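You operate a simulated robot arm through the tools that you are given. There is no shell and no other tool. Be economical: measure what you need, move in short steps, check, and stop when the job is done.

Carry out the task below with a simulated robot arm. There is one attempt and no reset: what you move stays moved.

## Task
Slide the tea tin along the table top until it stands next to the lined beaker.

It is judged by the outcome, as a careful person would: the job done as asked, and still so three seconds after it is handed in. It fails if anything else is knocked over, pushed out of place, dropped, spilled or broken.

## Robot
A 7-joint arm with a two-finger parallel gripper, fixed in place. Base frame: the origin is at the foot of the arm, x ahead of it, y to its left, z up; the work surface is at about z = 0. Lengths are in mm, angles in degrees, forces in N, time in s.
With the tool pointing down near the work surface it reaches from about 220 to 580 mm from the base axis. Its first joint turns from -66.0 to 66.0 degrees. Payload 2.5 kg.
Tool frame: the origin (TCP) lies between the finger pads and is the grasp point; the fingertips stand 23 mm ahead of it; z points along the fingers, y is the line along which they close. Largest opening 94 mm; finger width 38, thickness 10; the body of the gripper, 54 by 96 mm, starts 39 mm behind the TCP.
Orientation is that of the tool frame in the base frame, as a unit quaternion [w, x, y, z]. With the fingers straight down and closing along the base's y, the tool's x points along the base's -x, its y along +y and its z along -z.

## Interface
- The arm moves only by the tool jog_arm. Its argument "deltas" is a list of rows, each a list of 2 entries, a list of its own where there are three numbers: the shift along the tool's x, y, z in mm, then the turn, a rotation vector about the tool's x, y, z in degrees. In form: [[[tx, ty, tz], [ax, ay, az]], ...]. A call has 1 to 10 rows; each row shifts and turns the commanded pose from where the row before left it, along the tool's axes as they then stand. "claw" is the gripper command, from -1 (shut) to 1 (fully open), values between in proportion, set as the call begins (left out, the last holds). Rows are played at 5 a second. More than 50 mm and 8.6 degrees between two rows, or a gripper value outside its range, and nothing of the call is played. Where a pose cannot be reached the arm comes as near as it can. A force on the tool above 40 N (or 10 N above the force at the start of the call, whichever is more), or a blocked arm, ends the call early, and 0.2 s more pass. Each finger travels about 108 mm/s and halts on what it meets, pressing with about 30 N; the grip force reading is that of the motor and also rises with nothing between the fingers. The clock runs only during rows and for 0.2 s after the last one: add rows that do not move to give the fingers time. The reply holds the time, the measured pose of the TCP, the force on the tool along the base axes, the opening and the grip force, in the units named above and with some noise.
- Cameras (640 x 400 px; columns grow to the right, rows downward): "scene" is fixed at [83, -392.8, 549.2]; the picture's right is [0.99, -0.14, 0.00], its down [-0.08, -0.52, -0.85] and it looks along [0.12, 0.84, -0.52] (base axes); focal length 341 px, centre (320, 200). "wrist" rides on the gripper at [86, 16, -75] in the tool frame; the picture's right is [-0.18, 0.98, 0.00], its down [-0.58, -0.11, -0.81] and it looks along [-0.79, -0.15, 0.59] (tool axes); focal length 243 px, centre (320, 200). There is no depth. A picture from a camera that has moved, and an enlarged one, comes with that camera's place and axes in the base frame and with its lens.
- get_image(camera): a new picture of that camera. It takes no simulated time.
- zoom(camera, box): a new picture of the part [left, top, right, bottom] of that camera's present view, enlarged. It takes no simulated time.
- sign_off(): hands the job in; it is judged then, once.

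Work in short steps. Places have to be worked out from the pictures, the camera data and where the tool is seen: move nearer, look again, correct. Check each grasp and each placing, and mend what went wrong. You have 90 turns and 42 pictures in all, those below and enlarged ones among them. Open the gripper and draw the arm clear of the work before you hand the job in, unless the task says otherwise; then end with one line.

The tools are called after ">>>" by a JSON object that holds its "op" and its "data". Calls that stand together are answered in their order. jog_arm: Moves the arm, as the interface text tells. Its arguments: {"type":"object","properties":{"deltas":{"type":"array","items":{"type":"array"}},"claw":{"type":"number"}},"required":["deltas"]} The other tools are called the same way: get_image (camera) takes a picture; zoom (camera, box) takes an enlarged picture of a part of a camera's view; sign_off () hands the job in.

At the start:

```text
clock: 0.0
position: [294.3, 331.2, 248.6]
tcp_rot: [0.0, 0.0, 1.0, -0.001]
contact_force: [0.0, -0.9, 0.7]
gripper_width: 94.0
finger_force: 0.0
```

scene: 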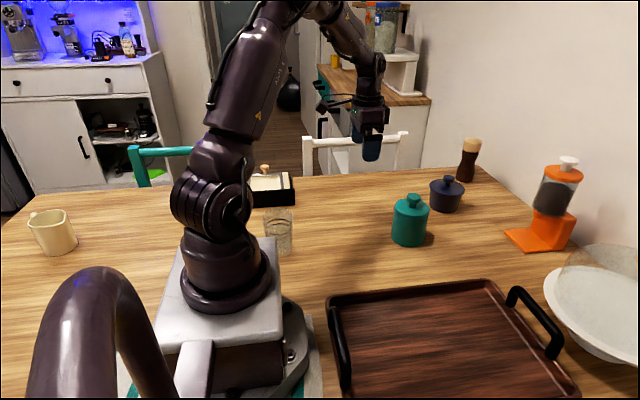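
wrist: 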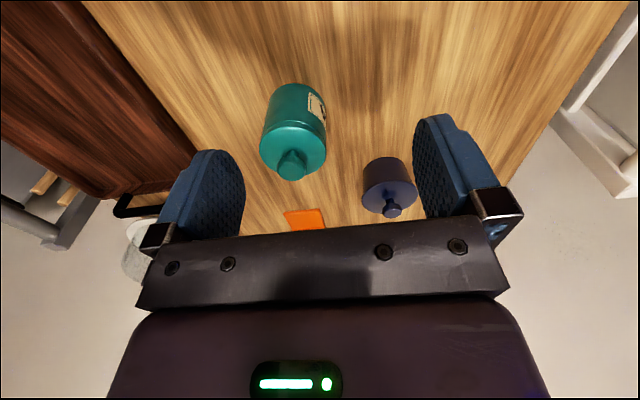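

The teal canister with a label could be the tea tin, and the glass near the base may be the lined beaker. I'll zoom in on both to check.

>>> {"op": "zoom", "data": {"camera": "scene", "box": [230, 150, 350, 270]}}

>>> {"op": "zoom", "data": {"camera": "scene", "box": [370, 130, 500, 260]}}

```text
3.33 times, centred on (290, 210) of scene
camera zoom: at [83.0, -392.8, 549.2], right [0.99, -0.14, 0.0], down [-0.08, -0.52, -0.85], along [0.12, 0.84, -0.52], focal length 1136 px, centre (420, 167)
```

zoom: 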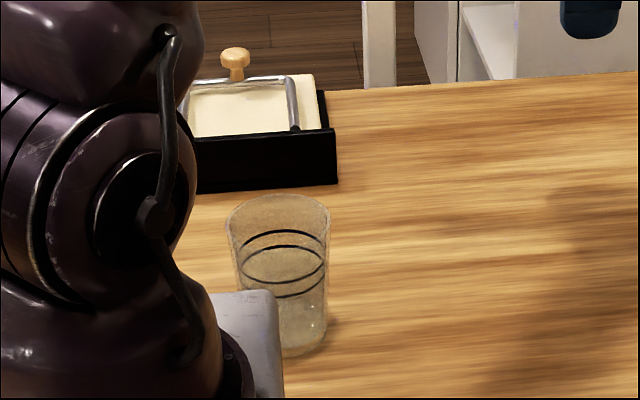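

```text
3.08 times, centred on (435, 195) of scene
camera zoom: at [83.0, -392.8, 549.2], right [0.99, -0.14, 0.0], down [-0.08, -0.52, -0.85], along [0.12, 0.84, -0.52], focal length 1048 px, centre (-34, 215)
```

zoom: 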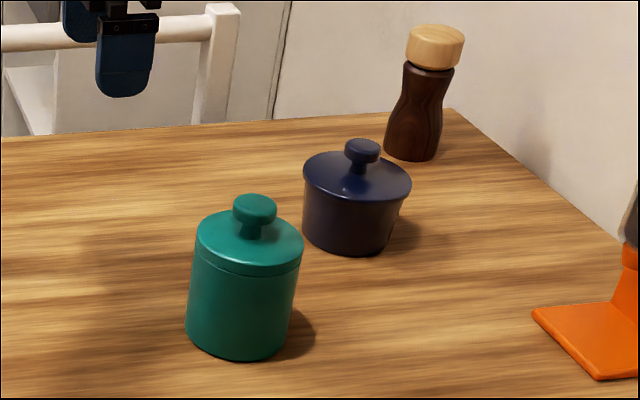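

The beaker is the glass with black rings, standing at about (80, 266). The teal tin is at about (410, 269), roughly 85 mm across and 125 mm tall with its knob. I'll read its label and measure it again from the wrist camera.

>>> {"op": "zoom", "data": {"camera": "wrist", "box": [240, 70, 440, 230]}}

```text
2.50 times, centred on (340, 150) of wrist
camera zoom: at [207.7, 347.3, 323.9], right [0.18, 0.98, 0.0], down [0.58, -0.11, 0.81], along [0.79, -0.15, -0.59], focal length 606 px, centre (270, 325)
```

zoom: 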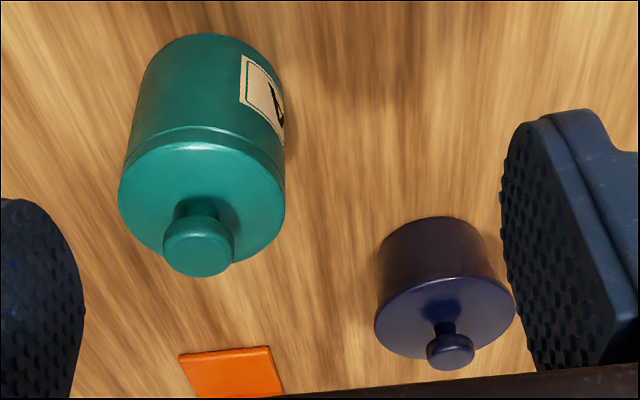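

It's labelled, so the teal one is the tea tin. The wrist view puts its centre at about (407, 275) with an 84 mm lid. I'll move above it, staying clear at z≈200, and measure again.

>>> {"op": "jog_arm", "data": {"deltas": [[[-28, -15, 12], [0, 0, 0]], [[-28, -15, 12], [0, 0, 0]], [[-28, -14, 12], [0, 0, 0]], [[-29, -14, 12], [0, 0, 0]], [[0, 0, 0], [0, 0, 0]], [[0, 0, 0], [0, 0, 0]]], "claw": 1}}

>>> {"op": "get_image", "data": {"camera": "wrist"}}

>>> {"op": "get_image", "data": {"camera": "scene"}}

```text
clock: 1.4
position: [406.3, 273.1, 200.6]
tcp_rot: [0.001, 0.0, 1.0, 0.0]
contact_force: [0.6, -1.0, -0.2]
gripper_width: 94.0
finger_force: 0.0
```

```text
36 pictures are left
camera wrist: at [320.0, 289.0, 275.6], right [0.18, 0.98, 0.0], down [0.58, -0.11, 0.81], along [0.79, -0.15, -0.59], focal length 243 px, centre (320, 200)
```

wrist: 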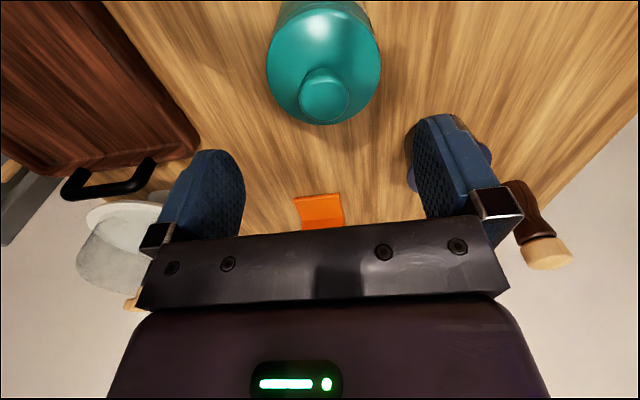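

```text
35 pictures are left
```

scene: 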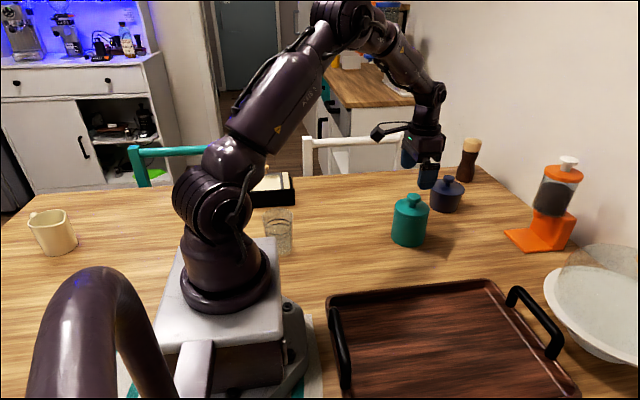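

The tin's axis sits about 3 mm to +y of the tool axis. I'll correct for that, descend partway and check the finger clearance and knob height.

>>> {"op": "jog_arm", "data": {"deltas": [[[0, 2.8, 30], [0, 0, 0]], [[0, 0, 30], [0, 0, 0]], [[0, 0, 0], [0, 0, 0]], [[0, 0, 0], [0, 0, 0]]]}}

>>> {"op": "get_image", "data": {"camera": "wrist"}}

>>> {"op": "zoom", "data": {"camera": "scene", "box": [350, 140, 480, 260]}}

```text
clock: 2.4
position: [408.0, 277.8, 140.1]
tcp_rot: [0.0, 0.0, 1.0, 0.0]
contact_force: [0.5, -0.8, 0.7]
gripper_width: 94.2
finger_force: 0.0
```

```text
34 pictures are left
camera wrist: at [322.1, 293.2, 214.9], right [0.18, 0.98, 0.0], down [0.58, -0.11, 0.81], along [0.79, -0.15, -0.59], focal length 243 px, centre (320, 200)
```

wrist: 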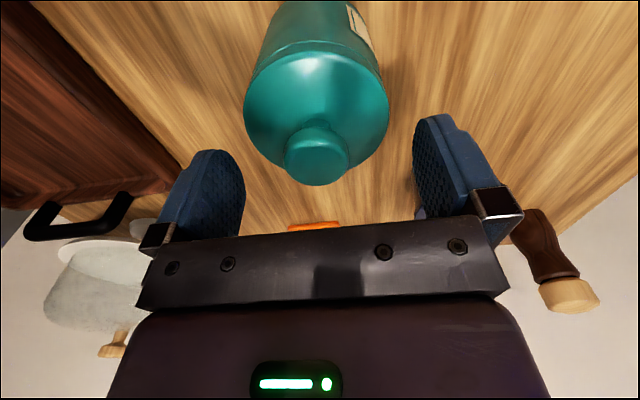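

```text
3.33 times, centred on (415, 200) of scene
camera zoom: at [83.0, -392.8, 549.2], right [0.99, -0.14, 0.0], down [-0.08, -0.52, -0.85], along [0.12, 0.84, -0.52], focal length 1136 px, centre (3, 200)
```

zoom: 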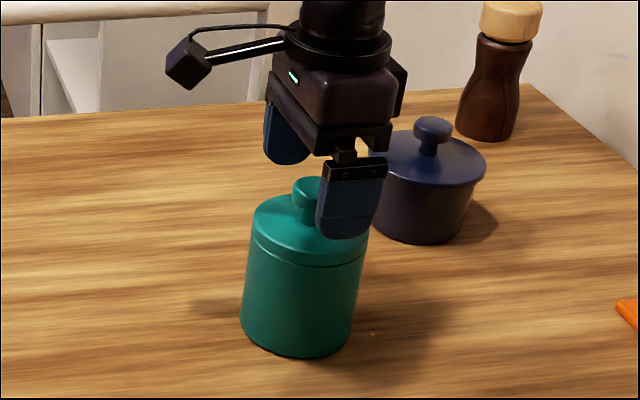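

The tin axis is now about 1.7 mm to −y of the tool, and the knob top is at about z=129. I'll correct y and go down to z≈96, which puts the fingertips at about 73, below the lid seam. I'll watch the force on the way.

>>> {"op": "jog_arm", "data": {"deltas": [[[1, -1.7, 0], [0, 0, 0]], [[0, 0, 15], [0, 0, 0]], [[0, 0, 15], [0, 0, 0]], [[0, 0, 14], [0, 0, 0]], [[0, 0, 0], [0, 0, 0]], [[0, 0, 0], [0, 0, 0]]]}}

>>> {"op": "get_image", "data": {"camera": "wrist"}}

>>> {"op": "zoom", "data": {"camera": "scene", "box": [350, 140, 480, 260]}}

```text
clock: 3.8
position: [405.3, 274.5, 96.8]
tcp_rot: [0.0, 0.0, 1.0, -0.001]
contact_force: [0.7, 0.1, 0.0]
gripper_width: 93.8
finger_force: 0.0
```

```text
32 pictures are left
camera wrist: at [320.3, 290.5, 171.2], right [0.18, 0.98, 0.0], down [0.58, -0.11, 0.81], along [0.79, -0.15, -0.59], focal length 243 px, centre (320, 200)
```

wrist: 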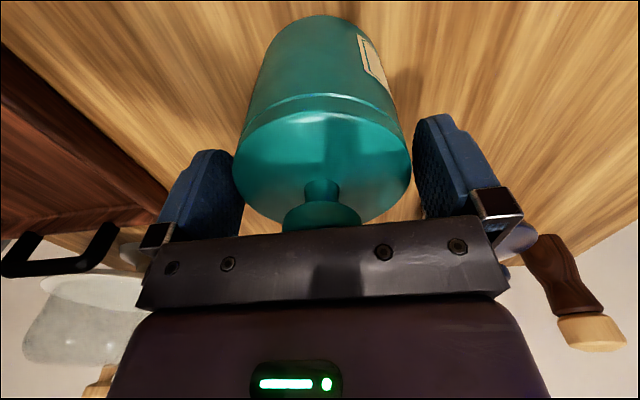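

```text
3.33 times, centred on (415, 200) of scene
camera zoom: at [83.0, -392.8, 549.2], right [0.99, -0.14, 0.0], down [-0.08, -0.52, -0.85], along [0.12, 0.84, -0.52], focal length 1136 px, centre (3, 200)
```

zoom: 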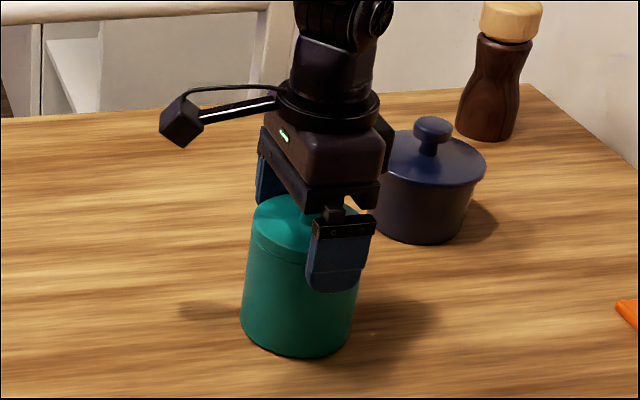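

The fingers straddle the tin evenly and no contact force shows. I'll close on it.

>>> {"op": "jog_arm", "data": {"deltas": [[[0, 0, 0], [0, 0, 0]], [[0, 0, 0], [0, 0, 0]], [[0, 0, 0], [0, 0, 0]]], "claw": -1}}

```text
clock: 4.6
position: [407.6, 274.6, 95.7]
tcp_rot: [0.0, 0.0, 1.0, 0.0]
contact_force: [0.7, 0.3, -0.5]
gripper_width: 82.3
finger_force: 29.9
```

The grip closed at 82 mm on the tin. I'll slide it 120 mm toward −x, keeping height constant, and then check.

>>> {"op": "jog_arm", "data": {"deltas": [[[8, 0, 0], [0, 0, 0]], [[14, 0, 0], [0, 0, 0]], [[14, 0, 0], [0, 0, 0]], [[14, 0, 0], [0, 0, 0]], [[14, 0, 0], [0, 0, 0]], [[14, 0, 0], [0, 0, 0]], [[14, 0, 0], [0, 0, 0]], [[14, 0, 0], [0, 0, 0]], [[14, 0, 0], [0, 0, 0]], [[0, 0, 0], [0, 0, 0]]]}}

>>> {"op": "get_image", "data": {"camera": "scene"}}

```text
clock: 6.8
position: [284.4, 274.3, 96.5]
tcp_rot: [-0.001, 0.0, 1.0, 0.0]
contact_force: [-0.5, -0.7, -2.7]
gripper_width: 82.1
finger_force: 30.3
```

```text
30 pictures are left
```

scene: 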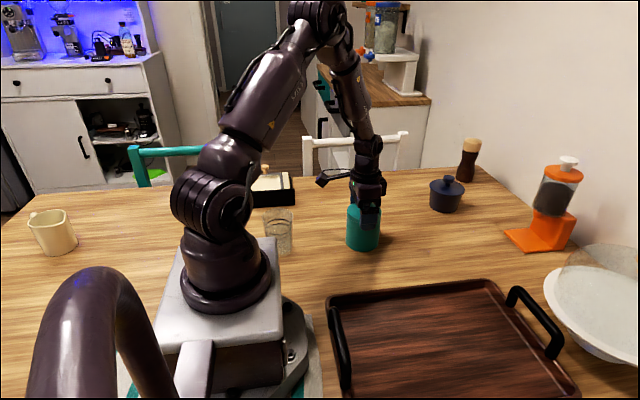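

The tin is sliding well and standing upright. I'll zoom in on the beaker and tin to measure the remaining gap.

>>> {"op": "zoom", "data": {"camera": "scene", "box": [240, 160, 400, 270]}}

>>> {"op": "get_image", "data": {"camera": "wrist"}}

```text
3.64 times, centred on (320, 215) of scene
camera zoom: at [83.0, -392.7, 549.2], right [0.99, -0.14, 0.0], down [-0.08, -0.52, -0.85], along [0.12, 0.84, -0.52], focal length 1239 px, centre (320, 146)
```

zoom: 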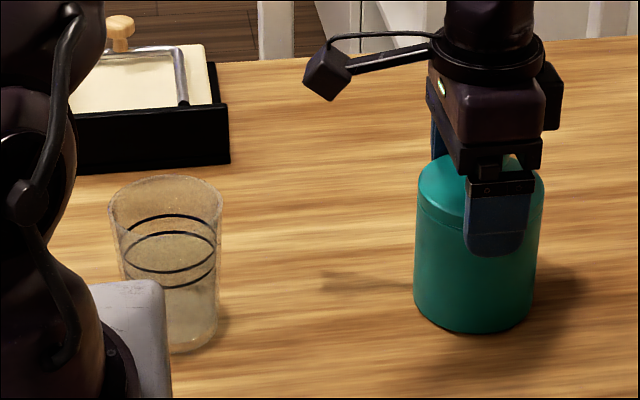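

```text
28 pictures are left
camera wrist: at [199.1, 291.3, 171.6], right [0.18, 0.98, 0.0], down [0.58, -0.11, 0.81], along [0.79, -0.15, -0.59], focal length 243 px, centre (320, 200)
```

wrist: 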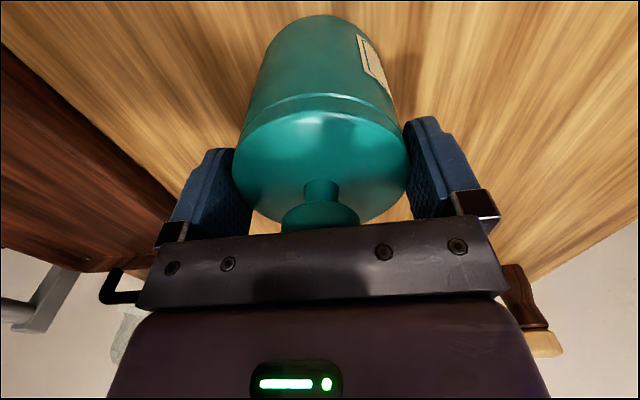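

The rim's right edge is at x≈113 and the beaker's centre at about (78, 271), with its top at about z=105. The wrist camera box will pass over it at z≥150. The tin edge measures x=243, which agrees with the arm reading, so I'll slide to x≈190 and recheck.

>>> {"op": "jog_arm", "data": {"deltas": [[[8, 0, 0], [0, 0, 0]], [[12, 0, 0], [0, 0, 0]], [[12, 0, 0], [0, 0, 0]], [[12, 0, 0], [0, 0, 0]], [[12, 0, 0], [0, 0, 0]], [[12, 0, 0], [0, 0, 0]], [[12, 0, 0], [0, 0, 0]], [[12, 0, 0], [0, 0, 0]], [[0, 0, 0], [0, 0, 0]]]}}

>>> {"op": "zoom", "data": {"camera": "scene", "box": [240, 160, 400, 270]}}

```text
clock: 8.8
position: [193.6, 275.2, 96.8]
tcp_rot: [0.0, 0.001, 1.0, 0.0]
contact_force: [-0.9, -0.1, -1.9]
gripper_width: 82.4
finger_force: 30.2
```

```text
3.64 times, centred on (320, 215) of scene
camera zoom: at [83.0, -392.7, 549.2], right [0.99, -0.14, 0.0], down [-0.08, -0.52, -0.85], along [0.12, 0.84, -0.52], focal length 1239 px, centre (320, 146)
```

zoom: 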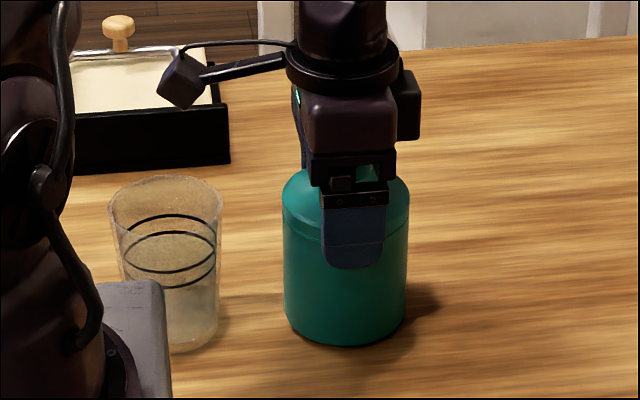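

The gap is about 40 mm. I'll slide 26 mm more, slowly, to leave about 14 mm.

>>> {"op": "jog_arm", "data": {"deltas": [[[6, 0, 0], [0, 0, 0]], [[7, 0, 0], [0, 0, 0]], [[7, 0, 0], [0, 0, 0]], [[6, 0, 0], [0, 0, 0]], [[0, 0, 0], [0, 0, 0]], [[0, 0, 0], [0, 0, 0]]]}}

>>> {"op": "zoom", "data": {"camera": "scene", "box": [240, 160, 400, 270]}}

```text
clock: 10.2
position: [167.3, 274.8, 96.4]
tcp_rot: [0.0, 0.0, 1.0, 0.0]
contact_force: [-0.4, 0.8, -1.4]
gripper_width: 82.4
finger_force: 30.2
```

```text
3.64 times, centred on (320, 215) of scene
camera zoom: at [83.0, -392.7, 549.2], right [0.99, -0.14, 0.0], down [-0.08, -0.52, -0.85], along [0.12, 0.84, -0.52], focal length 1239 px, centre (320, 146)
```

zoom: 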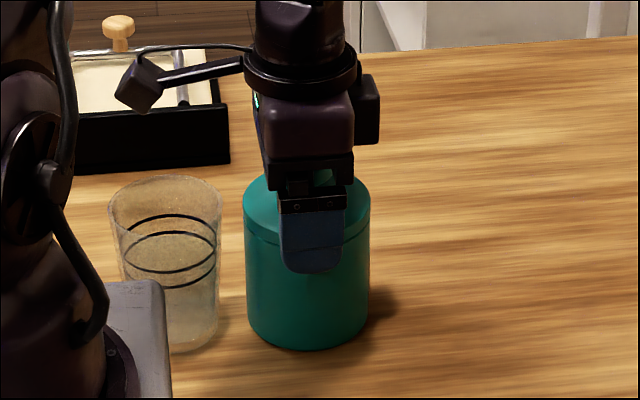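

The tin now stands about 15 mm from the beaker, which hasn't moved. I'll release before rising.

>>> {"op": "jog_arm", "data": {"deltas": [[[0, 0, 0], [0, 0, 0]], [[0, 0, 0], [0, 0, 0]], [[0, 0, 0], [0, 0, 0]]], "claw": 1}}

>>> {"op": "get_image", "data": {"camera": "wrist"}}

```text
clock: 11.0
position: [168.7, 274.3, 97.0]
tcp_rot: [0.0, 0.0, 1.0, 0.0]
contact_force: [-0.3, -0.1, 0.3]
gripper_width: 94.0
finger_force: 0.0
```

```text
25 pictures are left
camera wrist: at [81.9, 290.9, 171.6], right [0.18, 0.98, 0.0], down [0.58, -0.11, 0.81], along [0.79, -0.15, -0.59], focal length 243 px, centre (320, 200)
```

wrist: 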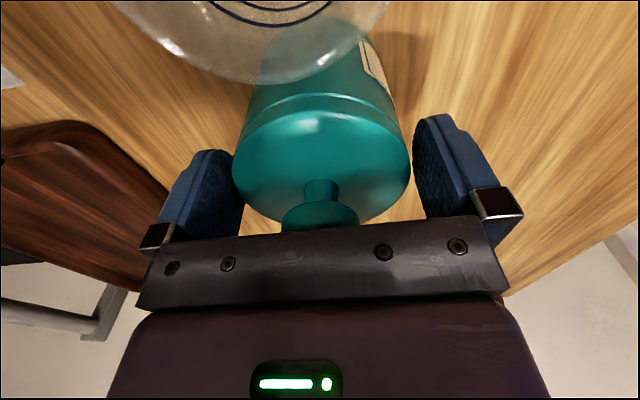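

The fingers are open with clearance on both sides. I'll rise straight up and then move away toward +x.

>>> {"op": "jog_arm", "data": {"deltas": [[[0, 0, -15], [0, 0, 0]], [[0, 0, -20], [0, 0, 0]], [[0, 0, -30], [0, 0, 0]], [[0, 0, -30], [0, 0, 0]], [[0, 0, -30], [0, 0, 0]], [[-30, 0, -20], [0, 0, 0]], [[-35, 0, 0], [0, 0, 0]], [[-35, 0, 0], [0, 0, 0]], [[0, 0, 0], [0, 0, 0]]]}}

>>> {"op": "get_image", "data": {"camera": "scene"}}

>>> {"op": "zoom", "data": {"camera": "scene", "box": [240, 160, 400, 270]}}

```text
clock: 13.0
position: [267.9, 274.7, 240.8]
tcp_rot: [-0.001, 0.0, 1.0, 0.0]
contact_force: [0.0, -0.1, -0.7]
gripper_width: 93.9
finger_force: 0.1
```

```text
24 pictures are left
```

scene: 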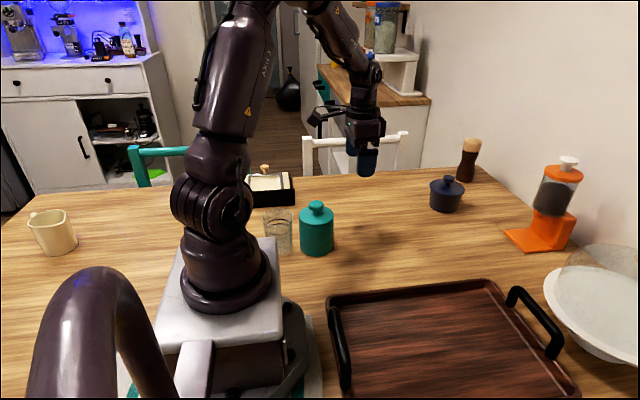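

```text
3.64 times, centred on (320, 215) of scene
camera zoom: at [83.0, -392.8, 549.2], right [0.99, -0.14, 0.0], down [-0.08, -0.52, -0.85], along [0.12, 0.84, -0.52], focal length 1239 px, centre (320, 146)
```

zoom: 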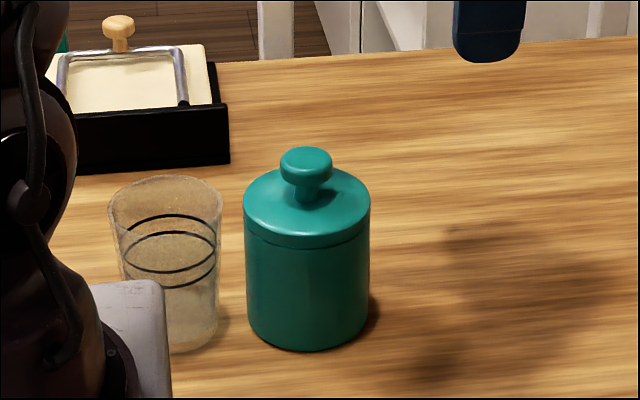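

The tin stands upright beside the beaker with its lid on. Nothing else has moved and the arm is clear, so I'll hand it in.

>>> {"op": "sign_off", "data": {}}

```text
The job is handed in.
```

I slid the tea tin along the table until it stood upright about 15 mm from the lined beaker, then moved the arm clear; nothing else was disturbed.
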